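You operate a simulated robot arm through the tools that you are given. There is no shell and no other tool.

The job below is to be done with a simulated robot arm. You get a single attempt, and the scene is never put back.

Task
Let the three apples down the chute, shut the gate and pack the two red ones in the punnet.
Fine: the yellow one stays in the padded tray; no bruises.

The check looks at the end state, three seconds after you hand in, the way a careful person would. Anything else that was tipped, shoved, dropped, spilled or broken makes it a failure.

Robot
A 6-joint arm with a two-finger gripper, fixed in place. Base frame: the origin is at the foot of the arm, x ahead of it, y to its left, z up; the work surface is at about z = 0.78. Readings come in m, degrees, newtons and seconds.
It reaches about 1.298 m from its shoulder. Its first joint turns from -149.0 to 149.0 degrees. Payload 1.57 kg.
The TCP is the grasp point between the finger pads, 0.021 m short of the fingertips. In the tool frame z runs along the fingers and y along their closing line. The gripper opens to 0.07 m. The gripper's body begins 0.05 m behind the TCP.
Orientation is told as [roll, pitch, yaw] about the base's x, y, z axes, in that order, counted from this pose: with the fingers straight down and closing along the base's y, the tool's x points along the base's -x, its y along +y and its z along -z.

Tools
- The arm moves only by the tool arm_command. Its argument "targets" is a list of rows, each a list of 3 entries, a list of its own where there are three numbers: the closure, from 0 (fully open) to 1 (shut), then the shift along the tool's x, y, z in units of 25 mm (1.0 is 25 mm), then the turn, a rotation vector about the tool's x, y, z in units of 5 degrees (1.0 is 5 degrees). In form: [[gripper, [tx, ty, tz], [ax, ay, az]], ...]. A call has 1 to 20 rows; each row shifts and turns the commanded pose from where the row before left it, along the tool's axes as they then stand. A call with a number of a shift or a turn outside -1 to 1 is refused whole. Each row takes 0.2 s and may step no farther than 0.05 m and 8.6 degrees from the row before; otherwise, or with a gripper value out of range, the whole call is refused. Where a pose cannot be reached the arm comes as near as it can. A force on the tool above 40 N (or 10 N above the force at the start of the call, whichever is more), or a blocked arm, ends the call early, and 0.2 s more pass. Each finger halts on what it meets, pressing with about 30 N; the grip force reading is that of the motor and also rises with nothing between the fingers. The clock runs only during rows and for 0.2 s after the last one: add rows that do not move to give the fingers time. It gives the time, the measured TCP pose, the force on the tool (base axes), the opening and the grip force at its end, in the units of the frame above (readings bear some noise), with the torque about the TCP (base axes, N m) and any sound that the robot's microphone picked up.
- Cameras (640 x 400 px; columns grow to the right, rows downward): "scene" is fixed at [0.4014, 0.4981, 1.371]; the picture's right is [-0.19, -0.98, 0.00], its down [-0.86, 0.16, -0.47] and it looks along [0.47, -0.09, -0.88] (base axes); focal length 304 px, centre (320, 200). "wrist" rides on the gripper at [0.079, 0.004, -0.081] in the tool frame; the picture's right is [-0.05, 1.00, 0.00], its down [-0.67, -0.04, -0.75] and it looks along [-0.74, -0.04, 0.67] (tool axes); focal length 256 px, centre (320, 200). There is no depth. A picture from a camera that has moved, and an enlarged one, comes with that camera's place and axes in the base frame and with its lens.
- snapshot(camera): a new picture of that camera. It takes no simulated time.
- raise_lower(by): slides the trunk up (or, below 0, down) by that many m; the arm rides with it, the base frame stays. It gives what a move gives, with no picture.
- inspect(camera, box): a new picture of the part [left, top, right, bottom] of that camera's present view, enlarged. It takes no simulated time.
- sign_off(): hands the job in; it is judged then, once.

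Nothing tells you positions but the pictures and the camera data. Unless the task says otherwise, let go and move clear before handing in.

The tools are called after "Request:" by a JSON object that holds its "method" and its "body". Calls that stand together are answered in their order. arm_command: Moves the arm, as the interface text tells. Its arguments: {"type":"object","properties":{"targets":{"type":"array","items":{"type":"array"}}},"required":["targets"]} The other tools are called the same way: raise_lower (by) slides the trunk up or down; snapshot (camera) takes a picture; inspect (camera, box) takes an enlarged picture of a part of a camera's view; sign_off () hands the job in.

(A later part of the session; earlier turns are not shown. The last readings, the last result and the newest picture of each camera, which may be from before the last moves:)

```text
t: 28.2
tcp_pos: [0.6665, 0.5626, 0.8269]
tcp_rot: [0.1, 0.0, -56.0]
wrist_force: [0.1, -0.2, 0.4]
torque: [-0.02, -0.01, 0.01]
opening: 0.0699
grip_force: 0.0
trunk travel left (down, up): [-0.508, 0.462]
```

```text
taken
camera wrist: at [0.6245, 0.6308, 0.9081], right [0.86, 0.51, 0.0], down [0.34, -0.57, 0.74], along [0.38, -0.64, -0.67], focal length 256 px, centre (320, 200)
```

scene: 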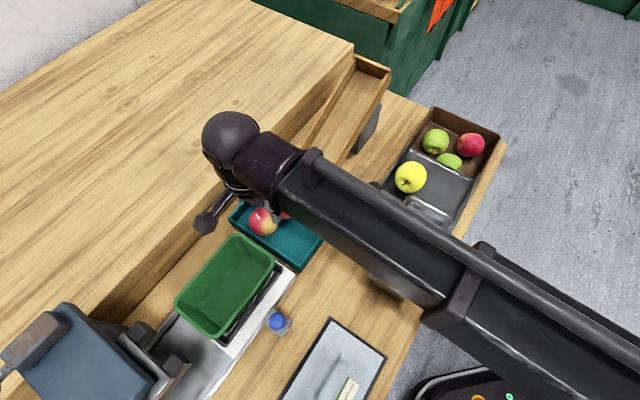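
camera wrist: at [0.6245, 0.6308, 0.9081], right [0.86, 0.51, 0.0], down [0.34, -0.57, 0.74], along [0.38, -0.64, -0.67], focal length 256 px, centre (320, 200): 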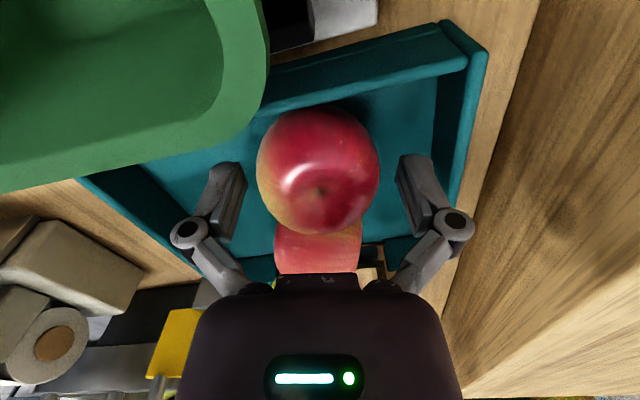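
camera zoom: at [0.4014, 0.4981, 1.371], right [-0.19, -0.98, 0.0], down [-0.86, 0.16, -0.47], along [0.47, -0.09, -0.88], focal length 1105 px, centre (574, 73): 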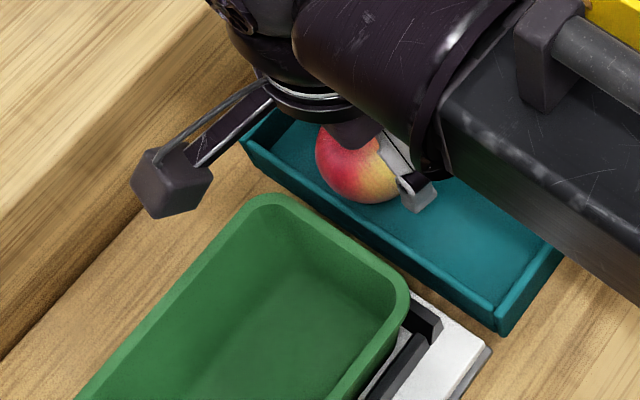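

The gripper is centred on red 1 with clear space around. I'll close in small steps, watching the grip force.

Request:
{"method": "arm_command", "body": {"targets": [[0.08, [0, 0, 0], [0, 0, 0]], [0.14, [0, 0, 0], [0, 0, 0]], [0.17, [0, 0, 0], [0, 0, 0]], [0.17, [0, 0, 0], [0, 0, 0]]]}}

```text
t: 29.2
tcp_pos: [0.6666, 0.5637, 0.8263]
tcp_rot: [-0.1, 0.1, -56.0]
wrist_force: [-0.2, 0.0, -0.4]
torque: [0.01, 0.01, 0.01]
opening: 0.0578
grip_force: 0.1
trunk travel left (down, up): [-0.508, 0.462]
```

Request:
{"method": "arm_command", "body": {"targets": [[0.19, [0, 0, 0], [0, 0, 0]], [0.2, [0, 0, 0], [0, 0, 0]]]}}

Request:
{"method": "snapshot", "body": {"camera": "wrist"}}

```text
t: 29.9
tcp_pos: [0.6649, 0.564, 0.8261]
tcp_rot: [0.0, 0.0, -55.9]
wrist_force: [0.9, -0.2, 0.3]
torque: [0.01, -0.02, 0.0]
opening: 0.0565
grip_force: 0.2
trunk travel left (down, up): [-0.508, 0.462]
```

```text
taken
camera wrist: at [0.6245, 0.6309, 0.9081], right [0.86, 0.51, 0.0], down [0.34, -0.57, 0.74], along [0.38, -0.64, -0.67], focal length 256 px, centre (320, 200)
```

wrist: 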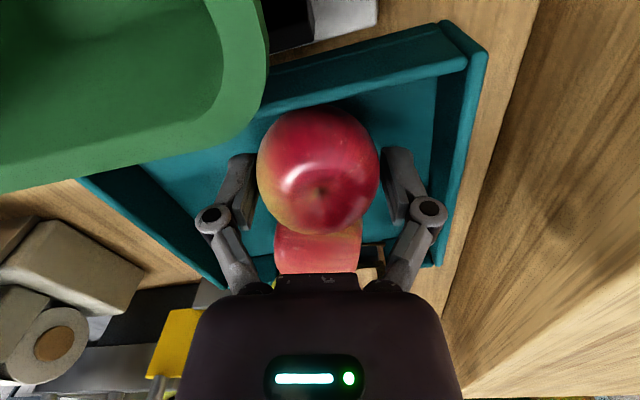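

Request:
{"method": "arm_command", "body": {"targets": [[0.215, [0, 0, 0], [0, 0, 0]], [0.23, [0, 0, 0], [0, 0, 0]]]}}

Request:
{"method": "arm_command", "body": {"targets": [[0.24, [0, 0, 0], [0, 0, 0]], [0.25, [0, 0, 0], [0, 0, 0]]]}}

```text
t: 30.4
tcp_pos: [0.6658, 0.5643, 0.8266]
tcp_rot: [0.0, 0.0, -56.0]
wrist_force: [-0.1, -0.4, 0.1]
torque: [0.01, 0.04, 0.02]
opening: 0.0546
grip_force: 0.7
trunk travel left (down, up): [-0.508, 0.462]
```

```text
t: 31.1
tcp_pos: [0.666, 0.5625, 0.8264]
tcp_rot: [-0.1, 0.0, -56.0]
wrist_force: [-1.4, -0.4, 2.2]
torque: [0.01, 0.06, -0.01]
opening: 0.0537
grip_force: 7.5
trunk travel left (down, up): [-0.508, 0.462]
```

Contact is made at about 54 mm; a gentle ~10 N hold should carry the apple. I'll firm up slightly and lift 20 mm to test.

Request:
{"method": "arm_command", "body": {"targets": [[0.257, [0, 0, 0], [0, 0, 0]], [0.257, [0, 0, 0], [0, 0, 0]]]}}

Request:
{"method": "raise_lower", "body": {"by": 0.02}}

Request:
{"method": "snapshot", "body": {"camera": "wrist"}}

```text
t: 31.6
tcp_pos: [0.6654, 0.5637, 0.8288]
tcp_rot: [0.2, -0.1, -56.0]
wrist_force: [-0.7, -0.7, 4.3]
torque: [0.03, 0.0, 0.03]
opening: 0.0531
grip_force: 30.0
trunk travel left (down, up): [-0.508, 0.462]
```

```text
t: 32.3
tcp_pos: [0.6669, 0.5637, 0.8467]
tcp_rot: [-0.1, 0.0, -56.1]
wrist_force: [0.0, -0.7, -1.5]
torque: [0.01, -0.04, -0.01]
opening: 0.0532
grip_force: 30.0
trunk travel left (down, up): [-0.528, 0.442]
```

```text
taken
camera wrist: at [0.6246, 0.631, 0.928], right [0.86, 0.51, 0.0], down [0.34, -0.57, 0.75], along [0.38, -0.64, -0.67], focal length 256 px, centre (320, 200)
```

wrist: 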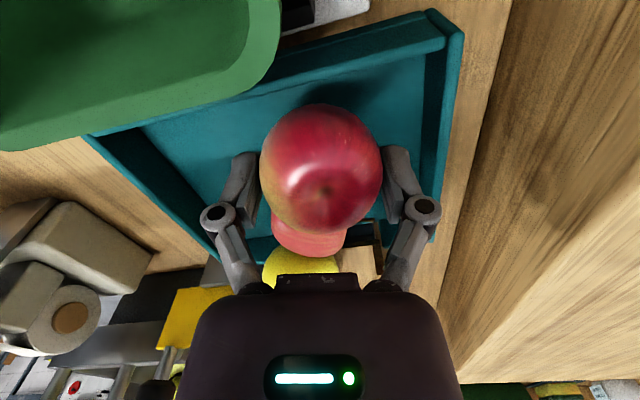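

Red 1 is held and lifted. I'll raise it clear of the punnet rim and look at the punnet.

Request:
{"method": "raise_lower", "body": {"by": 0.14}}

Request:
{"method": "snapshot", "body": {"camera": "wrist"}}

Request:
{"method": "snapshot", "body": {"camera": "scene"}}

Request:
{"method": "inspect", "body": {"camera": "scene", "box": [100, 220, 300, 370]}}

```text
t: 34.0
tcp_pos: [0.6666, 0.5638, 0.9867]
tcp_rot: [-0.1, 0.0, -56.0]
wrist_force: [0.1, -0.1, -1.2]
torque: [-0.01, -0.04, 0.0]
opening: 0.0531
grip_force: 29.9
trunk travel left (down, up): [-0.668, 0.302]
```

```text
taken
camera wrist: at [0.6246, 0.631, 1.0679], right [0.86, 0.51, 0.0], down [0.34, -0.57, 0.75], along [0.38, -0.64, -0.67], focal length 256 px, centre (320, 200)
```

wrist: 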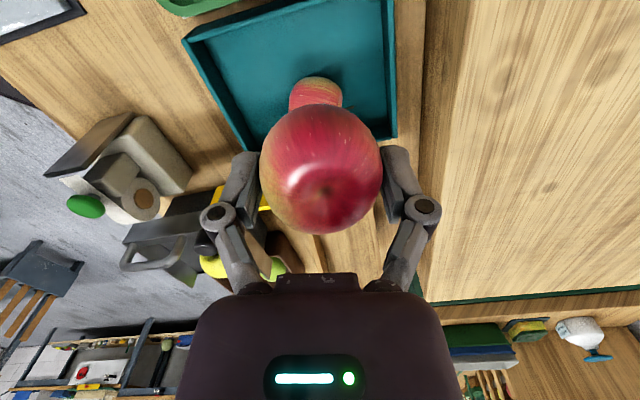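

```text
taken
```

scene: 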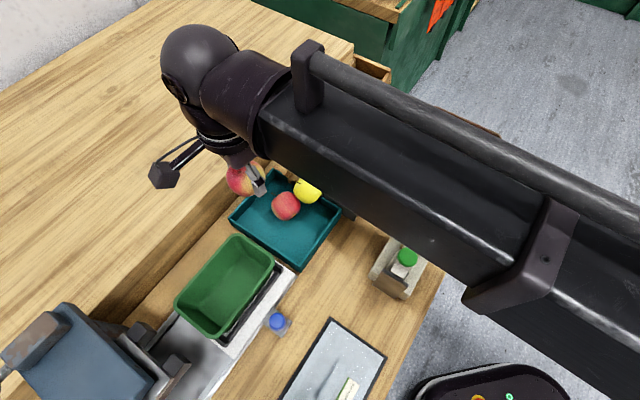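

```text
2.67 times, centred on (200, 295) of scene
camera zoom: at [0.4014, 0.4981, 1.371], right [-0.19, -0.98, 0.0], down [-0.86, 0.16, -0.47], along [0.47, -0.09, -0.88], focal length 810 px, centre (640, -53)
```

zoom: 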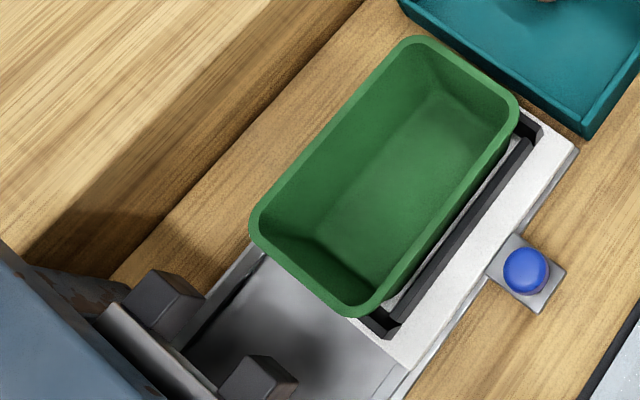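

Red 1 is up; red 2 and yellow stayed put. I'll rotate to yaw ≈11° (fingers oblique to the punnet so they fit inside) and move above the punnet's far half at about (0.534, 0.636).

Request:
{"method": "arm_command", "body": {"targets": [[0.257, [0, 0, 0], [0, 0, -0.957]], [0.257, [0, 0, 0], [0, 0, -0.957]], [0.257, [0, 0, 0], [0, 0, -0.957]], [0.257, [0, 0, 0], [0, 0, -0.957]], [0.257, [0, 0, 0], [0, 0, -0.957]], [0.257, [0, 0, 0], [0, 0, -0.957]], [0.257, [0, 0, 0], [0, 0, -0.957]], [0.257, [0, 0, 0], [0, 0, -0.957]], [0.257, [0, 0, 0], [0, 0, -0.957]], [0.257, [0, 0, 0], [0, 0, -0.957]], [0.257, [0, 0, 0], [0, 0, -0.957]], [0.257, [0, 0, 0], [0, 0, -0.957]], [0.257, [0, 0, 0], [0, 0, -0.957]], [0.257, [0, 0, 0], [0, 0, -0.957]]]}}

Request:
{"method": "snapshot", "body": {"camera": "wrist"}}

Request:
{"method": "snapshot", "body": {"camera": "scene"}}

```text
t: 37.0
tcp_pos: [0.6659, 0.5634, 0.9862]
tcp_rot: [0.0, 0.0, 11.1]
wrist_force: [-0.2, 0.1, -0.4]
torque: [0.0, -0.03, 0.0]
opening: 0.0534
grip_force: 30.3
trunk travel left (down, up): [-0.668, 0.302]
```

```text
taken
camera wrist: at [0.5867, 0.5517, 1.068], right [-0.14, 0.99, 0.0], down [0.66, 0.09, 0.75], along [0.74, 0.1, -0.67], focal length 256 px, centre (320, 200)
```

wrist: 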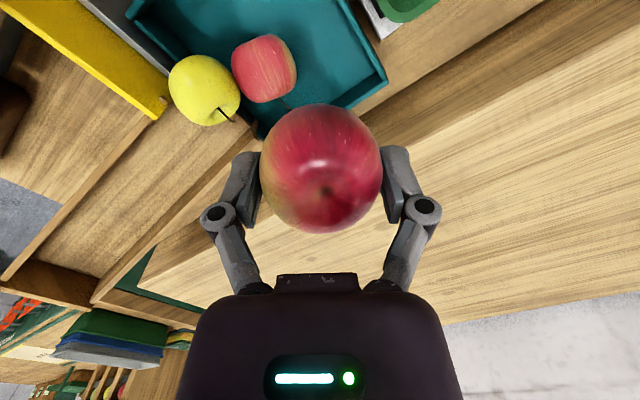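

```text
taken
```

scene: 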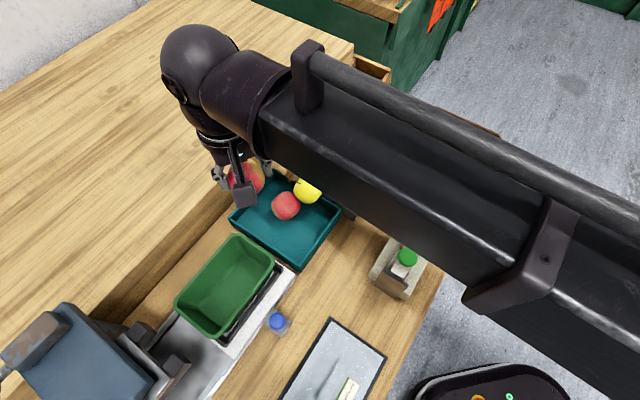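

Request:
{"method": "arm_command", "body": {"targets": [[0.257, [0.77, 0.644, 0], [0, 0, 0]], [0.257, [0.77, 0.644, 0], [0, 0, 0]], [0.257, [0.77, 0.644, 0], [0, 0, 0]], [0.257, [0.77, 0.644, 0], [0, 0, 0]], [0.257, [0.77, 0.644, 0], [0, 0, 0]], [0.257, [0.77, 0.644, 0], [0, 0, 0]], [0.257, [0, 0, 0], [0, 0, 0]]]}}

Request:
{"method": "snapshot", "body": {"camera": "wrist"}}

Request:
{"method": "snapshot", "body": {"camera": "scene"}}

```text
t: 38.6
tcp_pos: [0.5341, 0.6348, 0.9869]
tcp_rot: [0.0, 0.0, 11.1]
wrist_force: [1.0, -0.5, 0.2]
torque: [0.0, 0.01, -0.03]
opening: 0.0532
grip_force: 30.4
trunk travel left (down, up): [-0.668, 0.302]
```

```text
taken
camera wrist: at [0.4552, 0.6239, 1.068], right [-0.14, 0.99, 0.0], down [0.66, 0.09, 0.75], along [0.74, 0.1, -0.67], focal length 256 px, centre (320, 200)
```

wrist: 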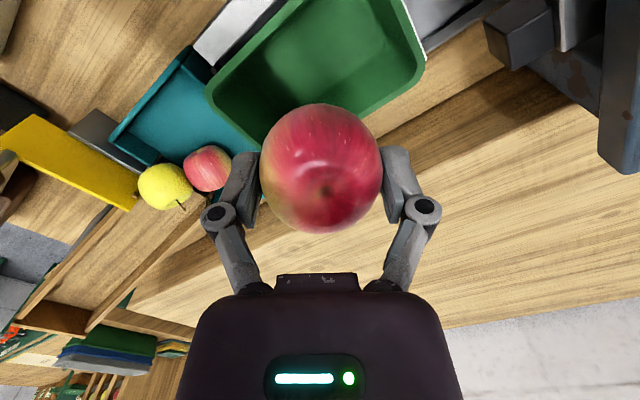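

```text
taken
```

scene: 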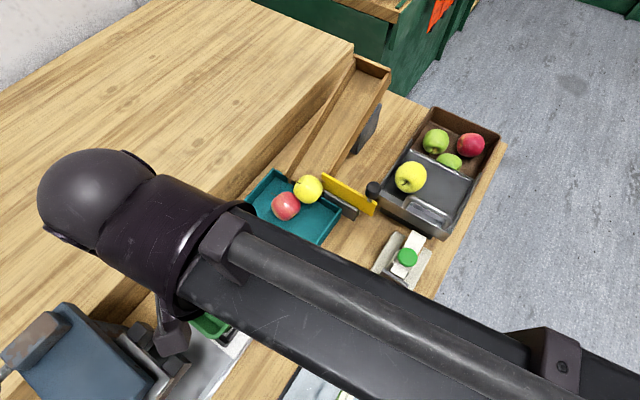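

The scene camera is blocked here, so I'm relying on the wrist view: the punnet's centreline is n≈0.830 and the apple is nearly over its far half. I'll make a 4 mm correction and descend to just above the rim.

Request:
{"method": "arm_command", "body": {"targets": [[0.257, [0, 0.15, 0], [0, 0, 0]], [0.257, [0, 0, 0], [0, 0, 0]]]}}

Request:
{"method": "raise_lower", "body": {"by": -0.08}}

Request:
{"method": "snapshot", "body": {"camera": "wrist"}}

Request:
{"method": "snapshot", "body": {"camera": "scene"}}

```text
t: 39.2
tcp_pos: [0.5337, 0.6389, 0.9869]
tcp_rot: [-0.1, 0.0, 11.1]
wrist_force: [-0.5, 0.4, -1.1]
torque: [-0.03, 0.02, 0.04]
opening: 0.0533
grip_force: 30.0
trunk travel left (down, up): [-0.668, 0.302]
```

```text
t: 40.4
tcp_pos: [0.5337, 0.6383, 0.9074]
tcp_rot: [0.2, 0.0, 11.1]
wrist_force: [0.6, 0.3, -0.9]
torque: [-0.01, 0.0, 0.01]
opening: 0.0532
grip_force: 29.9
trunk travel left (down, up): [-0.588, 0.382]
```

```text
taken
camera wrist: at [0.4547, 0.6271, 0.9881], right [-0.14, 0.99, 0.0], down [0.66, 0.09, 0.75], along [0.74, 0.1, -0.67], focal length 256 px, centre (320, 200)
```

wrist: 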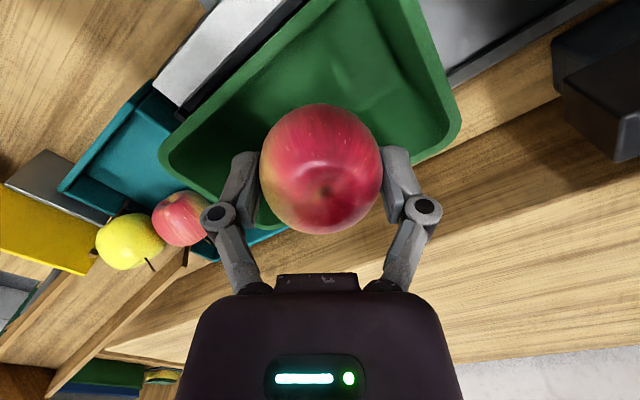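

```text
taken
```

scene: 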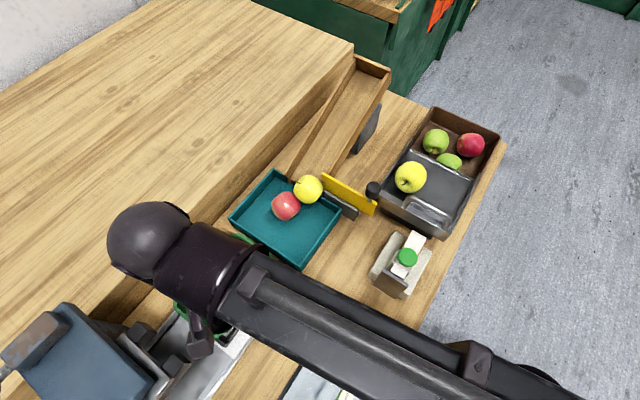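

The fingers line up inside the rim, and the wrist view puts the punnet centre slightly farther along, so I'll shift 9 mm toward the far end and lower the apple into the mouth.

Request:
{"method": "arm_command", "body": {"targets": [[0.257, [0.208, 0.297, 0], [0, 0, 0]], [0.257, [0, 0, 0], [0, 0, 0]]]}}

Request:
{"method": "raise_lower", "body": {"by": -0.03}}

Request:
{"method": "snapshot", "body": {"camera": "wrist"}}

Request:
{"method": "inspect", "body": {"camera": "scene", "box": [140, 220, 300, 370]}}

```text
t: 41.0
tcp_pos: [0.5276, 0.6445, 0.9056]
tcp_rot: [-0.1, 0.0, 11.0]
wrist_force: [-0.3, 1.4, -0.9]
torque: [0.0, -0.02, 0.03]
opening: 0.0532
grip_force: 29.9
trunk travel left (down, up): [-0.588, 0.382]
```

```text
t: 41.7
tcp_pos: [0.5275, 0.6443, 0.8762]
tcp_rot: [0.0, 0.0, 11.1]
wrist_force: [-0.5, 0.8, -0.7]
torque: [0.01, -0.01, 0.02]
opening: 0.0531
grip_force: 29.7
trunk travel left (down, up): [-0.558, 0.412]
```

```text
taken
camera wrist: at [0.4484, 0.6335, 0.9581], right [-0.14, 0.99, 0.0], down [0.66, 0.09, 0.75], along [0.74, 0.1, -0.67], focal length 256 px, centre (320, 200)
```

wrist: 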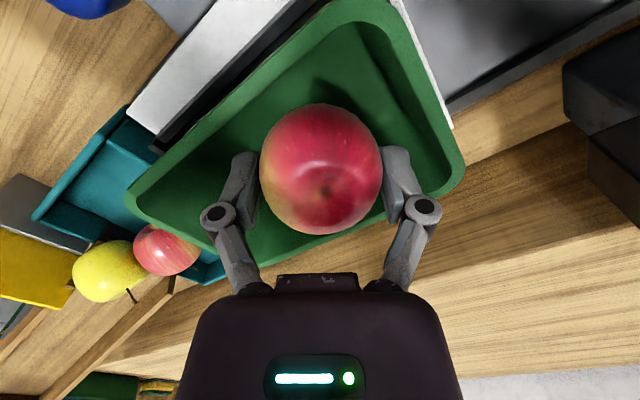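

```text
2.67 times, centred on (220, 295) of scene
camera zoom: at [0.4014, 0.4981, 1.371], right [-0.19, -0.98, 0.0], down [-0.86, 0.16, -0.47], along [0.47, -0.09, -0.88], focal length 810 px, centre (587, -53)
```

zoom: 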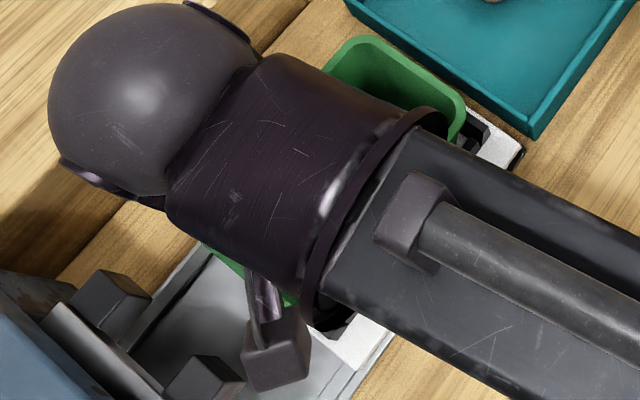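

Request:
{"method": "inspect", "body": {"camera": "wrist", "box": [180, 90, 480, 290]}}

```text
2.00 times, centred on (330, 190) of wrist
camera zoom: at [0.4484, 0.6335, 0.9581], right [-0.14, 0.99, 0.0], down [0.66, 0.09, 0.75], along [0.74, 0.1, -0.67], focal length 512 px, centre (300, 220)
```

zoom: 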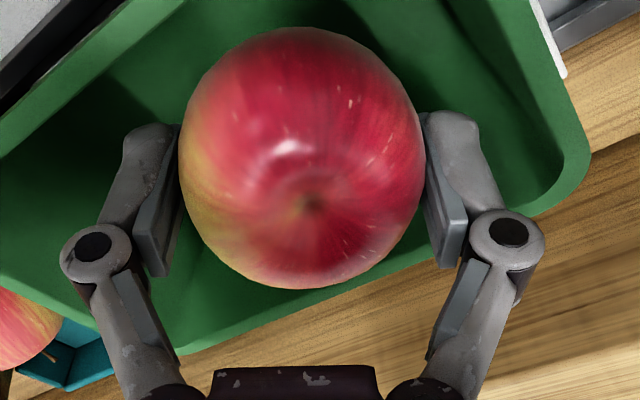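

The fingers are a bit close to the shelf-side wall (≈3 mm); I'll shift 4.5 mm away from it, then continue down in small steps watching the vertical force.

Request:
{"method": "arm_command", "body": {"targets": [[0.257, [0.147, -0.1, 0], [0, 0, 0]], [0.257, [0, 0, 0], [0, 0, 0]]]}}

Request:
{"method": "raise_lower", "body": {"by": -0.012}}

Request:
{"method": "inspect", "body": {"camera": "wrist", "box": [180, 90, 480, 290]}}

```text
t: 42.3
tcp_pos: [0.5246, 0.6418, 0.8769]
tcp_rot: [0.0, -0.1, 11.1]
wrist_force: [-0.3, -0.1, -1.5]
torque: [0.0, -0.01, -0.01]
opening: 0.0533
grip_force: 29.8
trunk travel left (down, up): [-0.558, 0.412]
```

```text
t: 42.9
tcp_pos: [0.5243, 0.6428, 0.8645]
tcp_rot: [0.0, 0.0, 11.1]
wrist_force: [0.1, -0.1, -0.3]
torque: [-0.01, -0.03, 0.01]
opening: 0.0532
grip_force: 29.4
trunk travel left (down, up): [-0.546, 0.424]
```

```text
2.00 times, centred on (330, 190) of wrist
camera zoom: at [0.4452, 0.6304, 0.946], right [-0.14, 0.99, 0.0], down [0.66, 0.09, 0.75], along [0.74, 0.1, -0.67], focal length 512 px, centre (300, 220)
```

zoom: 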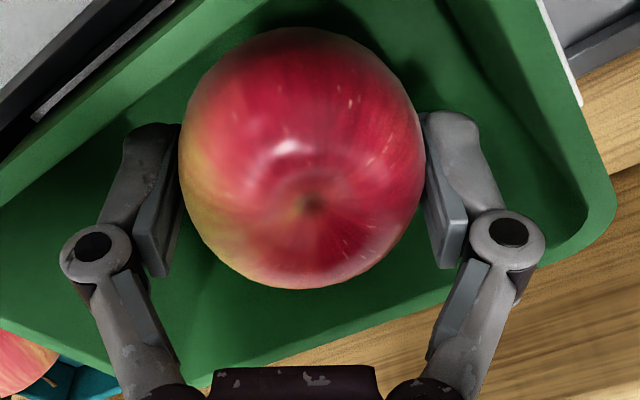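

Clear all round. Continuing down in small steps until contact shows.

Request:
{"method": "raise_lower", "body": {"by": -0.004}}

Request:
{"method": "raise_lower", "body": {"by": -0.003}}

Request:
{"method": "snapshot", "body": {"camera": "wrist"}}

```text
t: 43.4
tcp_pos: [0.524, 0.6415, 0.8607]
tcp_rot: [0.0, -0.1, 11.1]
wrist_force: [-0.3, -0.8, -0.8]
torque: [-0.01, 0.01, -0.02]
opening: 0.0532
grip_force: 30.0
trunk travel left (down, up): [-0.542, 0.428]
```

```text
t: 44.0
tcp_pos: [0.5237, 0.6412, 0.8571]
tcp_rot: [0.0, 0.0, 11.1]
wrist_force: [0.2, -0.5, -1.1]
torque: [0.0, -0.05, -0.01]
opening: 0.0533
grip_force: 30.0
trunk travel left (down, up): [-0.539, 0.431]
```

```text
taken
camera wrist: at [0.4452, 0.6304, 0.939], right [-0.14, 0.99, 0.0], down [0.66, 0.09, 0.75], along [0.74, 0.1, -0.67], focal length 256 px, centre (320, 200)
```

wrist: 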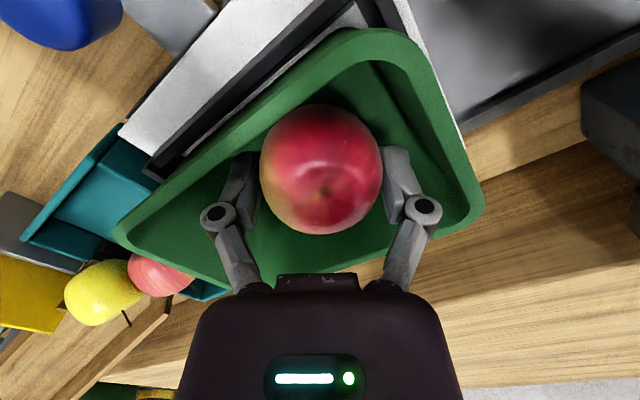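

Request:
{"method": "raise_lower", "body": {"by": -0.003}}

Request:
{"method": "raise_lower", "body": {"by": -0.002}}

Request:
{"method": "raise_lower", "body": {"by": -0.002}}

```text
t: 44.5
tcp_pos: [0.5244, 0.6413, 0.8554]
tcp_rot: [0.1, 0.1, 11.1]
wrist_force: [0.1, 0.3, -0.2]
torque: [0.0, 0.02, 0.0]
opening: 0.0531
grip_force: 30.5
trunk travel left (down, up): [-0.536, 0.434]
```

```text
t: 45.0
tcp_pos: [0.5244, 0.6421, 0.8523]
tcp_rot: [0.0, 0.1, 11.0]
wrist_force: [0.9, 0.5, -0.3]
torque: [0.02, 0.01, -0.01]
opening: 0.0531
grip_force: 29.9
trunk travel left (down, up): [-0.534, 0.436]
```

```text
t: 45.5
tcp_pos: [0.5244, 0.6419, 0.8516]
tcp_rot: [0.1, -0.1, 11.1]
wrist_force: [0.0, 0.2, -1.4]
torque: [-0.02, -0.01, -0.04]
opening: 0.053
grip_force: 30.3
trunk travel left (down, up): [-0.532, 0.438]
```

Request:
{"method": "raise_lower", "body": {"by": -0.002}}

Request:
{"method": "raise_lower", "body": {"by": -0.002}}

Request:
{"method": "raise_lower", "body": {"by": -0.002}}

Request:
{"method": "inspect", "body": {"camera": "wrist", "box": [180, 40, 500, 290]}}

```text
t: 46.0
tcp_pos: [0.5246, 0.6427, 0.8486]
tcp_rot: [0.0, 0.0, 11.1]
wrist_force: [-0.4, 0.1, -0.6]
torque: [0.02, 0.04, -0.01]
opening: 0.0531
grip_force: 30.0
trunk travel left (down, up): [-0.53, 0.44]
```

```text
t: 46.6
tcp_pos: [0.5248, 0.6432, 0.8475]
tcp_rot: [0.0, 0.1, 11.1]
wrist_force: [-0.4, 0.1, -1.5]
torque: [-0.02, 0.01, 0.03]
opening: 0.0531
grip_force: 30.0
trunk travel left (down, up): [-0.528, 0.442]
```

```text
t: 47.1
tcp_pos: [0.5239, 0.6418, 0.8444]
tcp_rot: [0.0, 0.0, 11.2]
wrist_force: [-0.3, -0.2, -0.5]
torque: [0.02, 0.02, 0.01]
opening: 0.0531
grip_force: 29.4
trunk travel left (down, up): [-0.526, 0.444]
```

```text
1.60 times, centred on (340, 165) of wrist
camera zoom: at [0.4452, 0.6304, 0.926], right [-0.14, 0.99, 0.0], down [0.66, 0.09, 0.75], along [0.74, 0.1, -0.67], focal length 410 px, centre (288, 256)
```

zoom: 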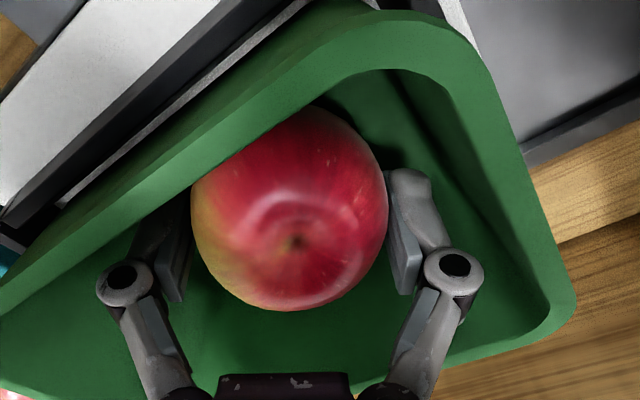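

No contact yet, still clear. Continuing.

Request:
{"method": "raise_lower", "body": {"by": -0.003}}

Request:
{"method": "raise_lower", "body": {"by": -0.002}}

Request:
{"method": "raise_lower", "body": {"by": -0.002}}

```text
t: 47.6
tcp_pos: [0.5246, 0.6422, 0.8409]
tcp_rot: [0.0, 0.0, 11.2]
wrist_force: [0.8, -0.3, -1.4]
torque: [0.01, -0.01, -0.01]
opening: 0.0532
grip_force: 29.7
trunk travel left (down, up): [-0.523, 0.447]
```

```text
t: 48.1
tcp_pos: [0.5238, 0.6415, 0.8399]
tcp_rot: [0.0, -0.1, 11.0]
wrist_force: [0.4, 1.8, 10.2]
torque: [0.07, 0.13, -0.04]
opening: 0.0532
grip_force: 29.9
trunk travel left (down, up): [-0.521, 0.449]
```

```text
t: 48.6
tcp_pos: [0.5236, 0.6404, 0.8383]
tcp_rot: [0.1, -0.1, 11.1]
wrist_force: [0.8, 0.0, 17.4]
torque: [0.0, 0.17, -0.02]
opening: 0.0533
grip_force: 29.7
trunk travel left (down, up): [-0.519, 0.451]
```

The apple touched the punnet floor at TCP ≈0.840. I'll ease back up 3 mm to remove the load, then open the fingers just a few millimetres.

Request:
{"method": "raise_lower", "body": {"by": 0.003}}

Request:
{"method": "arm_command", "body": {"targets": [[0.245, [0, 0, 0], [0, 0, 0]], [0.23, [0, 0, 0], [0, 0, 0]], [0.2, [0, 0, 0], [0, 0, 0]], [0.17, [0, 0, 0], [0, 0, 0]], [0.17, [0, 0, 0], [0, 0, 0]]]}}

Request:
{"method": "inspect", "body": {"camera": "wrist", "box": [180, 40, 500, 290]}}

```text
t: 49.2
tcp_pos: [0.524, 0.6428, 0.8409]
tcp_rot: [0.0, 0.0, 11.0]
wrist_force: [-0.3, -0.2, -0.5]
torque: [0.02, -0.01, 0.01]
opening: 0.0531
grip_force: 30.4
trunk travel left (down, up): [-0.522, 0.448]
```

```text
t: 50.4
tcp_pos: [0.5244, 0.6418, 0.8409]
tcp_rot: [0.0, -0.1, 11.1]
wrist_force: [0.2, -0.5, -0.3]
torque: [0.02, -0.03, -0.04]
opening: 0.0583
grip_force: 0.1
trunk travel left (down, up): [-0.522, 0.448]
```

```text
1.60 times, centred on (340, 165) of wrist
camera zoom: at [0.4452, 0.6304, 0.9221], right [-0.14, 0.99, 0.0], down [0.66, 0.09, 0.75], along [0.74, 0.1, -0.67], focal length 410 px, centre (288, 256)
```

zoom: 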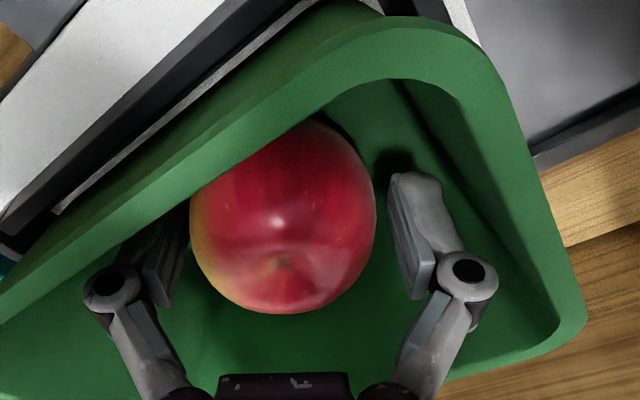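

Red 1 sits in the punnet, released. I'll centre the fingers 1.5 mm and raise straight up.

Request:
{"method": "arm_command", "body": {"targets": [[0.16, [0, -0.06, 0], [0, 0, 0]], [0.16, [0, 0, 0], [0, 0, 0]]]}}

Request:
{"method": "raise_lower", "body": {"by": 0.03}}

Request:
{"method": "snapshot", "body": {"camera": "wrist"}}

```text
t: 51.0
tcp_pos: [0.5241, 0.6407, 0.8403]
tcp_rot: [0.0, 0.0, 11.2]
wrist_force: [-0.3, -0.2, 0.2]
torque: [0.01, -0.01, -0.01]
opening: 0.0587
grip_force: 0.0
trunk travel left (down, up): [-0.522, 0.448]
```

```text
t: 51.7
tcp_pos: [0.5251, 0.6413, 0.871]
tcp_rot: [-0.1, 0.0, 11.2]
wrist_force: [-0.2, -0.4, -0.8]
torque: [0.01, -0.01, 0.02]
opening: 0.0588
grip_force: 0.1
trunk travel left (down, up): [-0.552, 0.418]
```

```text
taken
camera wrist: at [0.4456, 0.6295, 0.952], right [-0.14, 0.99, 0.0], down [0.66, 0.09, 0.75], along [0.74, 0.1, -0.67], focal length 256 px, centre (320, 200)
```

wrist: 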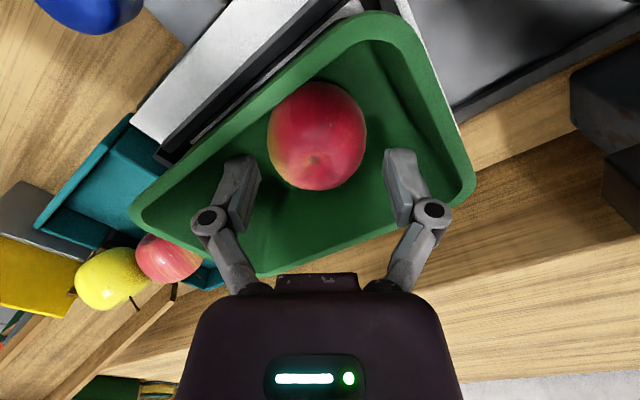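

Red 1 stands free in the far half. To leave room for the second apple I'll nudge it gently toward the far end: raise, close the fingers, move to its near side and look.

Request:
{"method": "raise_lower", "body": {"by": 0.05}}

Request:
{"method": "arm_command", "body": {"targets": [[0.5, [-0.55, -0.79, 0], [0, 0, 0]], [0.8, [-0.55, -0.79, 0], [0, 0, 0]], [1, [0, 0, 0], [0, 0, 0]], [1, [0, 0, 0], [0, 0, 0]]]}}

Request:
{"method": "snapshot", "body": {"camera": "wrist"}}

```text
t: 52.6
tcp_pos: [0.524, 0.6427, 0.9205]
tcp_rot: [0.0, 0.1, 11.0]
wrist_force: [-0.1, 0.8, -0.4]
torque: [-0.01, -0.01, 0.04]
opening: 0.0588
grip_force: 0.1
trunk travel left (down, up): [-0.602, 0.368]
```

```text
t: 53.6
tcp_pos: [0.5586, 0.6095, 0.9221]
tcp_rot: [-0.1, 0.1, 11.2]
wrist_force: [0.5, 0.5, 0.9]
torque: [-0.03, 0.02, 0.01]
opening: 0.0
grip_force: 28.6
trunk travel left (down, up): [-0.602, 0.368]
```

```text
taken
camera wrist: at [0.4794, 0.5966, 1.002], right [-0.14, 0.99, 0.0], down [0.66, 0.09, 0.75], along [0.74, 0.1, -0.67], focal length 256 px, centre (320, 200)
```

wrist: 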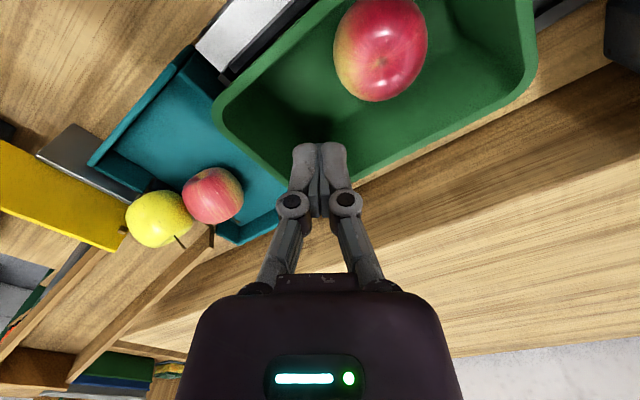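

I'll lower the closed fingers beside red 1 and push it slowly about 13 mm toward the far wall.

Request:
{"method": "raise_lower", "body": {"by": -0.072}}

Request:
{"method": "arm_command", "body": {"targets": [[1, [0.069, 0.098, 0], [0, 0, 0]], [1, [0.069, 0.098, 0], [0, 0, 0]], [1, [0.069, 0.098, 0], [0, 0, 0]], [1, [0.069, 0.098, 0], [0, 0, 0]]]}}

Request:
{"method": "snapshot", "body": {"camera": "wrist"}}

```text
t: 54.7
tcp_pos: [0.5588, 0.6088, 0.8473]
tcp_rot: [-0.1, 0.0, 11.1]
wrist_force: [-1.3, -0.1, 0.0]
torque: [-0.02, -0.02, 0.0]
opening: 0.0
grip_force: 28.1
trunk travel left (down, up): [-0.53, 0.44]
```

```text
t: 55.7
tcp_pos: [0.5493, 0.6159, 0.8488]
tcp_rot: [-0.1, 0.0, 11.0]
wrist_force: [0.7, -0.7, 0.4]
torque: [0.0, 0.02, 0.02]
opening: 0.0
grip_force: 29.0
trunk travel left (down, up): [-0.53, 0.44]
```

```text
taken
camera wrist: at [0.4707, 0.6055, 0.9301], right [-0.14, 0.99, 0.0], down [0.66, 0.09, 0.75], along [0.74, 0.1, -0.67], focal length 256 px, centre (320, 200)
```

wrist: 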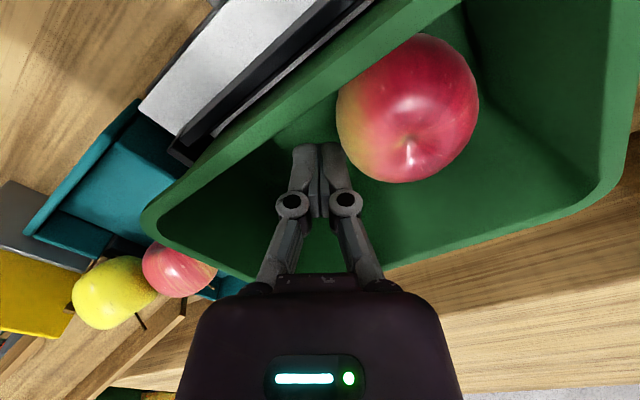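

Request:
{"method": "arm_command", "body": {"targets": [[1, [0.058, 0.082, 0], [0, 0, 0]], [1, [0.058, 0.082, 0], [0, 0, 0]], [1, [0.058, 0.082, 0], [0, 0, 0]], [1, [0.058, 0.082, 0], [0, 0, 0]]]}}

Request:
{"method": "snapshot", "body": {"camera": "wrist"}}

```text
t: 56.7
tcp_pos: [0.5419, 0.6235, 0.85]
tcp_rot: [0.0, 0.0, 11.1]
wrist_force: [0.2, -0.1, 0.2]
torque: [0.0, -0.04, 0.02]
opening: 0.0
grip_force: 28.5
trunk travel left (down, up): [-0.53, 0.44]
```

```text
taken
camera wrist: at [0.4634, 0.6119, 0.9301], right [-0.14, 0.99, 0.0], down [0.66, 0.09, 0.75], along [0.74, 0.1, -0.67], focal length 256 px, centre (320, 200)
```

wrist: 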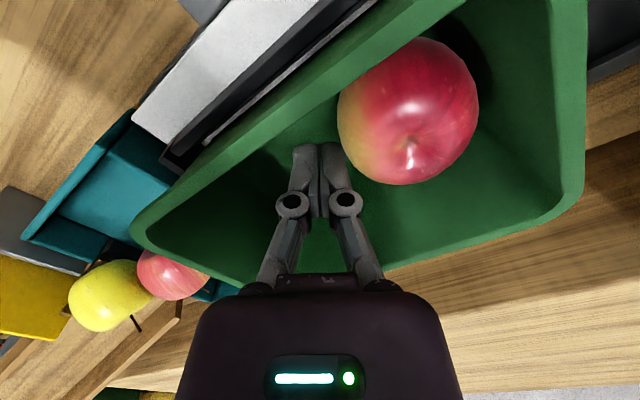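

Request:
{"method": "arm_command", "body": {"targets": [[1, [0.046, 0.066, 0], [0, 0, 0]], [1, [0.046, 0.066, 0], [0, 0, 0]]]}}

Request:
{"method": "snapshot", "body": {"camera": "wrist"}}

```text
t: 57.3
tcp_pos: [0.5406, 0.6265, 0.8495]
tcp_rot: [-0.1, 0.0, 11.0]
wrist_force: [1.4, -1.4, 0.6]
torque: [-0.03, -0.02, 0.02]
opening: 0.0
grip_force: 28.5
trunk travel left (down, up): [-0.53, 0.44]
```

```text
taken
camera wrist: at [0.4611, 0.6152, 0.9301], right [-0.14, 0.99, 0.0], down [0.66, 0.09, 0.75], along [0.74, 0.1, -0.67], focal length 256 px, centre (320, 200)
```

wrist: 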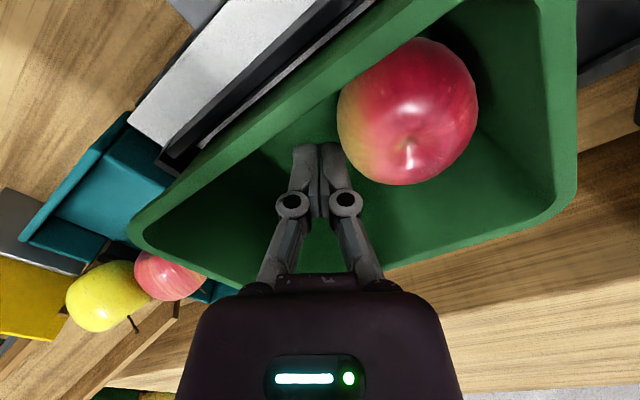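

Red 1 is against the far wall. I'll back off, raise, and go for red 2, turning to yaw ≈ −89° so the fingers avoid its stem and the yellow apple.

Request:
{"method": "arm_command", "body": {"targets": [[1, [-0.07, -0.1, 0], [0, 0, 0]], [1, [0, 0, 0], [0, 0, 0]]]}}

Request:
{"method": "raise_lower", "body": {"by": 0.14}}

Request:
{"method": "arm_command", "body": {"targets": [[0.6, [0, 0, 0], [0, 0, 1]], [0.3, [0, 0, 0], [0, 0, 1]], [0, [0, 0, 0], [0, 0, 1]], [0, [0, 0, 0], [0, 0, 1]], [0, [0, 0, 0], [0, 0, 1]], [0, [0, 0, 0], [0, 0, 1]], [0, [0, 0, 0], [0, 0, 1]], [0, [0, 0, 0], [0, 0, 1]], [0, [0, 0, 0], [0, 0, 1]], [0, [0, 0, 0], [0, 0, 1]], [0, [0, 0, 0], [0, 0, 1]], [0, [0, 0, 0], [0, 0, 1]], [0, [0, 0, 0], [0, 0, 1]], [0, [0, 0, 0], [0, 0, 1]], [0, [0, 0, 0], [0, 0, 1]], [0, [0, 0, 0], [0, 0, 1]], [0, [0, 0, 0], [0, 0, 1]], [0, [0, 0, 0], [0, 0, 1]], [0, [0, 0, 0], [0, 0, 1]], [0, [0, 0, 0], [0, 0, 1]]]}}

Request:
{"method": "snapshot", "body": {"camera": "wrist"}}

Request:
{"method": "snapshot", "body": {"camera": "scene"}}

```text
t: 57.9
tcp_pos: [0.5423, 0.6246, 0.8485]
tcp_rot: [0.0, 0.0, 11.0]
wrist_force: [0.1, -0.1, 0.2]
torque: [-0.01, 0.04, -0.01]
opening: 0.0
grip_force: 28.5
trunk travel left (down, up): [-0.53, 0.44]
```

```text
t: 59.6
tcp_pos: [0.5417, 0.6253, 0.9885]
tcp_rot: [0.1, 0.0, 11.1]
wrist_force: [0.4, 0.1, 0.1]
torque: [0.02, -0.06, -0.02]
opening: 0.0
grip_force: 28.8
trunk travel left (down, up): [-0.67, 0.3]
```

```text
t: 63.8
tcp_pos: [0.5419, 0.6249, 0.9887]
tcp_rot: [0.0, 0.0, -89.1]
wrist_force: [-0.5, 0.2, 0.3]
torque: [-0.01, -0.02, -0.02]
opening: 0.0704
grip_force: 0.1
trunk travel left (down, up): [-0.67, 0.3]
```

```text
taken
camera wrist: at [0.5444, 0.7041, 1.0701], right [1.0, -0.04, 0.0], down [-0.03, -0.67, 0.74], along [-0.03, -0.74, -0.67], focal length 256 px, centre (320, 200)
```

wrist: 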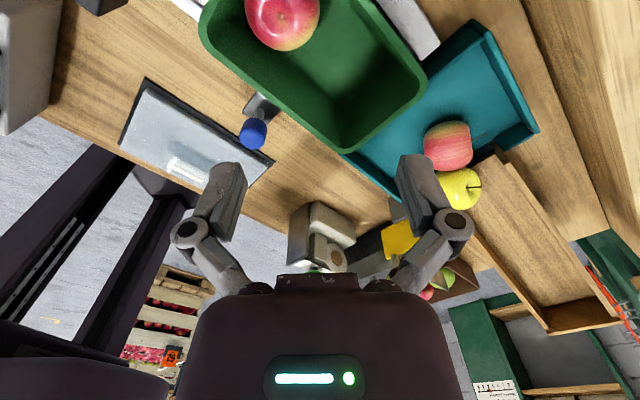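

```text
taken
```

scene: 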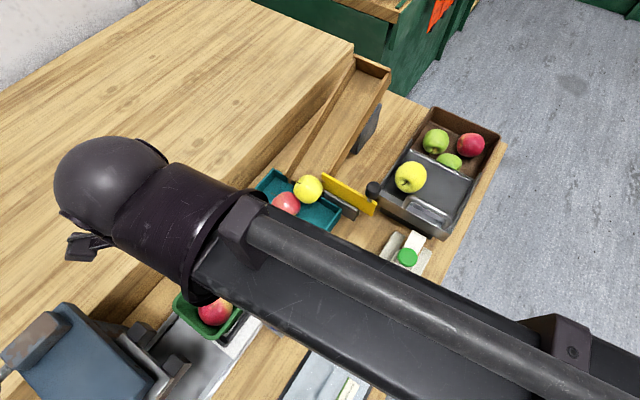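

Request:
{"method": "arm_command", "body": {"targets": [[0, [-0.65, 0.869, 0], [0, 0, 0]], [0, [-0.65, 0.869, 0], [0, 0, 0]], [0, [-0.65, 0.869, 0], [0, 0, 0]], [0, [-0.65, 0.869, 0], [0, 0, 0]], [0, [-0.65, 0.869, 0], [0, 0, 0]], [0, [-0.65, 0.869, 0], [0, 0, 0]], [0, [-0.65, 0.869, 0], [0, 0, 0]], [0, [0, 0, 0], [0, 0, 0]]]}}

Request:
{"method": "raise_lower", "body": {"by": -0.06}}

Request:
{"method": "snapshot", "body": {"camera": "wrist"}}

Request:
{"method": "snapshot", "body": {"camera": "scene"}}

```text
t: 65.6
tcp_pos: [0.6956, 0.5136, 0.9877]
tcp_rot: [-0.1, 0.0, -88.9]
wrist_force: [-0.1, -0.3, 0.0]
torque: [0.01, 0.0, -0.05]
opening: 0.0701
grip_force: 0.1
trunk travel left (down, up): [-0.67, 0.3]
```

```text
t: 66.6
tcp_pos: [0.6965, 0.5135, 0.9291]
tcp_rot: [0.0, 0.0, -88.9]
wrist_force: [-0.3, -0.2, 0.0]
torque: [-0.01, -0.01, 0.0]
opening: 0.0699
grip_force: 0.1
trunk travel left (down, up): [-0.61, 0.36]
```

```text
taken
camera wrist: at [0.6981, 0.5928, 1.0102], right [1.0, -0.03, 0.0], down [-0.02, -0.67, 0.74], along [-0.03, -0.74, -0.67], focal length 256 px, centre (320, 200)
```

wrist: 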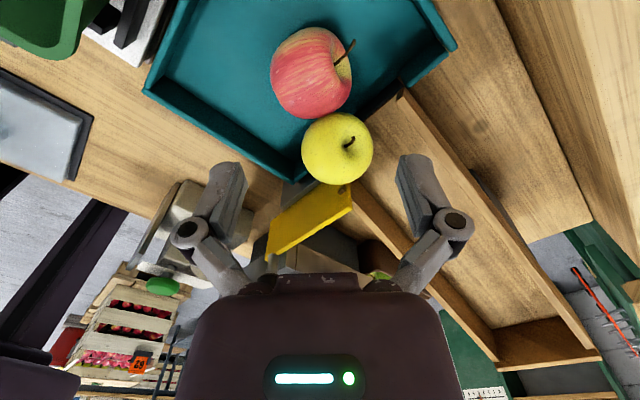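

```text
taken
```

scene: 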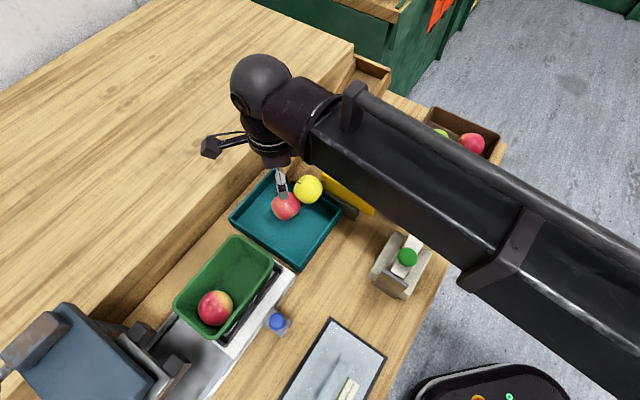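

Red 2's stem points diagonally between the fingers, good. I'll shift 7 mm in −x and lower to just above it.

Request:
{"method": "arm_command", "body": {"targets": [[0, [0.04, -0.28, 0], [0, 0, 0]], [0, [0, 0, 0], [0, 0, 0]]]}}

Request:
{"method": "raise_lower", "body": {"by": -0.055}}

Request:
{"method": "snapshot", "body": {"camera": "wrist"}}

Request:
{"method": "inspect", "body": {"camera": "scene", "box": [190, 100, 350, 270]}}

```text
t: 67.2
tcp_pos: [0.6884, 0.5164, 0.9299]
tcp_rot: [0.0, 0.0, -89.0]
wrist_force: [0.7, 0.1, -0.7]
torque: [-0.02, -0.03, -0.01]
opening: 0.0701
grip_force: 0.1
trunk travel left (down, up): [-0.61, 0.36]
```

```text
t: 68.2
tcp_pos: [0.689, 0.5142, 0.8738]
tcp_rot: [0.0, 0.1, -89.0]
wrist_force: [0.6, 0.0, -0.3]
torque: [-0.01, 0.03, 0.02]
opening: 0.0703
grip_force: 0.0
trunk travel left (down, up): [-0.555, 0.415]
```

```text
taken
camera wrist: at [0.691, 0.594, 0.9552], right [1.0, -0.03, 0.0], down [-0.02, -0.67, 0.74], along [-0.03, -0.74, -0.67], focal length 256 px, centre (320, 200)
```

wrist: 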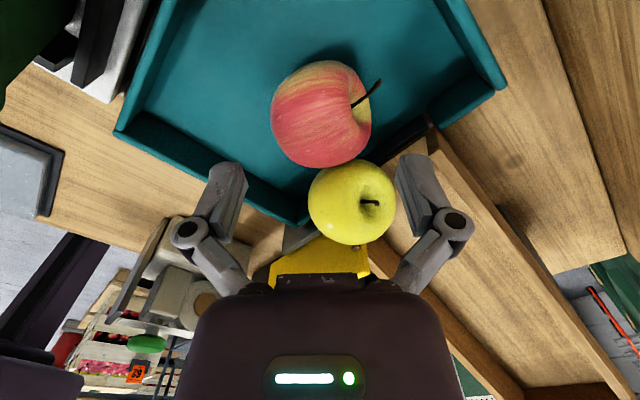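

```text
2.35 times, centred on (270, 185) of scene
camera zoom: at [0.4014, 0.4981, 1.371], right [-0.19, -0.98, 0.0], down [-0.86, 0.16, -0.47], along [0.47, -0.09, -0.88], focal length 715 px, centre (438, 235)
```

zoom: 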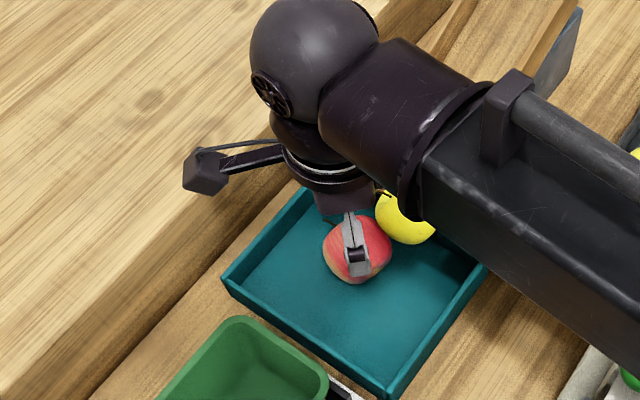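

The apple is centred. Before the final descent I want to verify the forearm clears the bottle beneath it.

Request:
{"method": "inspect", "body": {"camera": "scene", "box": [340, 170, 500, 320]}}

Request:
{"method": "snapshot", "body": {"camera": "scene"}}

```text
2.67 times, centred on (420, 245) of scene
camera zoom: at [0.4014, 0.4981, 1.371], right [-0.19, -0.98, 0.0], down [-0.86, 0.16, -0.47], along [0.47, -0.09, -0.88], focal length 810 px, centre (53, 80)
```

zoom: 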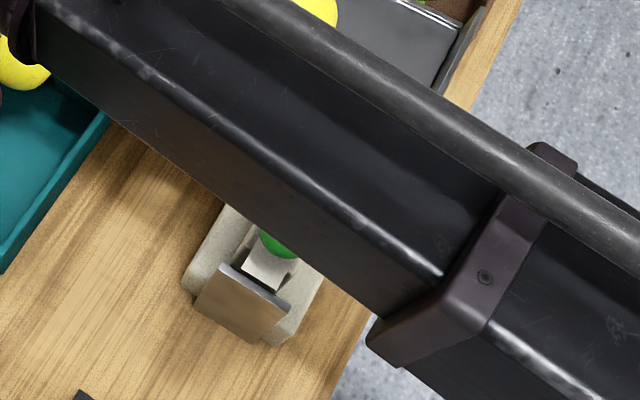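

```text
taken
```

scene: 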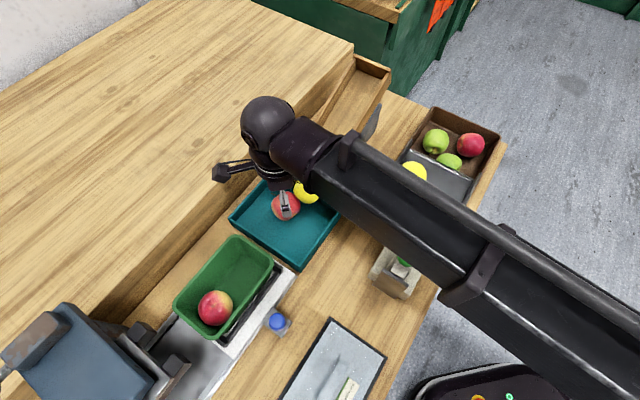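

The geometry puts the underside of the forearm about 0.18 m above the TCP, well clear of the bottle. Lowering to grasp height.

Request:
{"method": "raise_lower", "body": {"by": -0.03}}

Request:
{"method": "snapshot", "body": {"camera": "wrist"}}

Request:
{"method": "inspect", "body": {"camera": "scene", "box": [190, 120, 350, 270]}}

```text
t: 68.9
tcp_pos: [0.6893, 0.5145, 0.8433]
tcp_rot: [0.1, 0.1, -88.9]
wrist_force: [0.6, 0.9, -0.5]
torque: [0.02, 0.0, 0.01]
opening: 0.0699
grip_force: 0.0
trunk travel left (down, up): [-0.525, 0.445]
```

```text
taken
camera wrist: at [0.6911, 0.594, 0.9252], right [1.0, -0.03, 0.0], down [-0.02, -0.67, 0.74], along [-0.03, -0.74, -0.67], focal length 256 px, centre (320, 200)
```

wrist: 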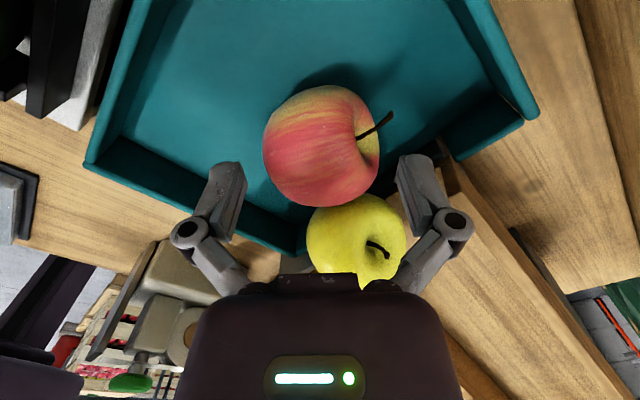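

```text
2.67 times, centred on (270, 195) of scene
camera zoom: at [0.4014, 0.4981, 1.371], right [-0.19, -0.98, 0.0], down [-0.86, 0.16, -0.47], along [0.47, -0.09, -0.88], focal length 810 px, centre (453, 213)
```

zoom: 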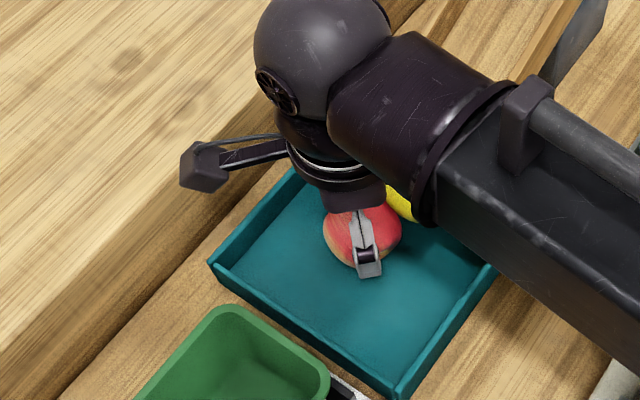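

Request:
{"method": "arm_command", "body": {"targets": [[0.08, [0, 0, 0], [0, 0, 0]], [0.08, [0, 0, 0], [0, 0, 0]]]}}

Request:
{"method": "raise_lower", "body": {"by": -0.016}}

Request:
{"method": "snapshot", "body": {"camera": "wrist"}}

```text
t: 69.5
tcp_pos: [0.689, 0.5151, 0.8441]
tcp_rot: [0.0, 0.0, -88.9]
wrist_force: [1.2, -0.1, 0.7]
torque: [0.01, -0.01, 0.0]
opening: 0.0642
grip_force: 0.0
trunk travel left (down, up): [-0.525, 0.445]
```

```text
t: 70.1
tcp_pos: [0.6884, 0.5155, 0.8281]
tcp_rot: [0.0, 0.0, -89.0]
wrist_force: [0.3, -0.2, -0.8]
torque: [0.01, -0.01, 0.0]
opening: 0.0643
grip_force: 0.0
trunk travel left (down, up): [-0.509, 0.461]
```

```text
taken
camera wrist: at [0.6911, 0.594, 0.9092], right [1.0, -0.03, 0.0], down [-0.02, -0.67, 0.74], along [-0.03, -0.74, -0.67], focal length 256 px, centre (320, 200)
```

wrist: 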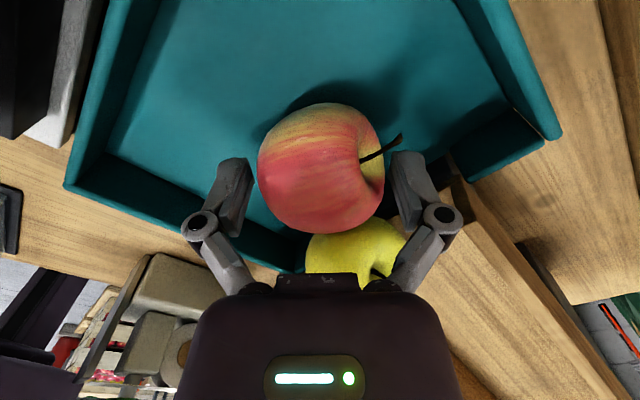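

The stem lies near the right finger's edge, so I'll rotate 12° more to clear it before closing.

Request:
{"method": "arm_command", "body": {"targets": [[0.08, [0, 0, 0], [0, 0, 0.8]], [0.08, [0, 0, 0], [0, 0, 0.8]], [0.08, [0, 0, 0], [0, 0, 0.8]], [0.08, [0, 0, 0], [0, 0, 0]]]}}

Request:
{"method": "snapshot", "body": {"camera": "wrist"}}

```text
t: 71.1
tcp_pos: [0.6887, 0.5161, 0.8278]
tcp_rot: [-0.1, 0.0, -101.0]
wrist_force: [1.0, -0.7, 0.0]
torque: [0.04, 0.01, -0.01]
opening: 0.0646
grip_force: 0.1
trunk travel left (down, up): [-0.509, 0.461]
```

```text
taken
camera wrist: at [0.7073, 0.5919, 0.9091], right [0.97, -0.24, 0.0], down [-0.16, -0.65, 0.74], along [-0.18, -0.72, -0.67], focal length 256 px, centre (320, 200)
```

wrist: 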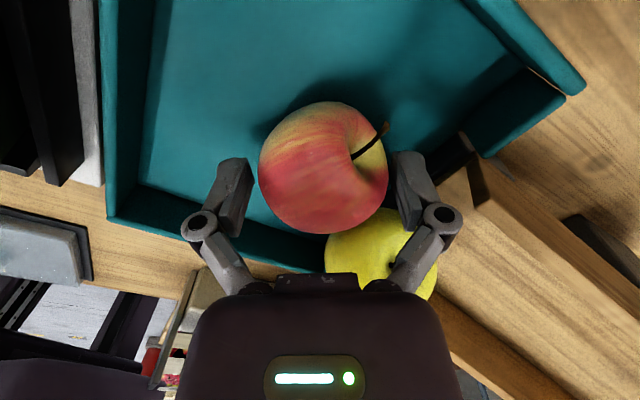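

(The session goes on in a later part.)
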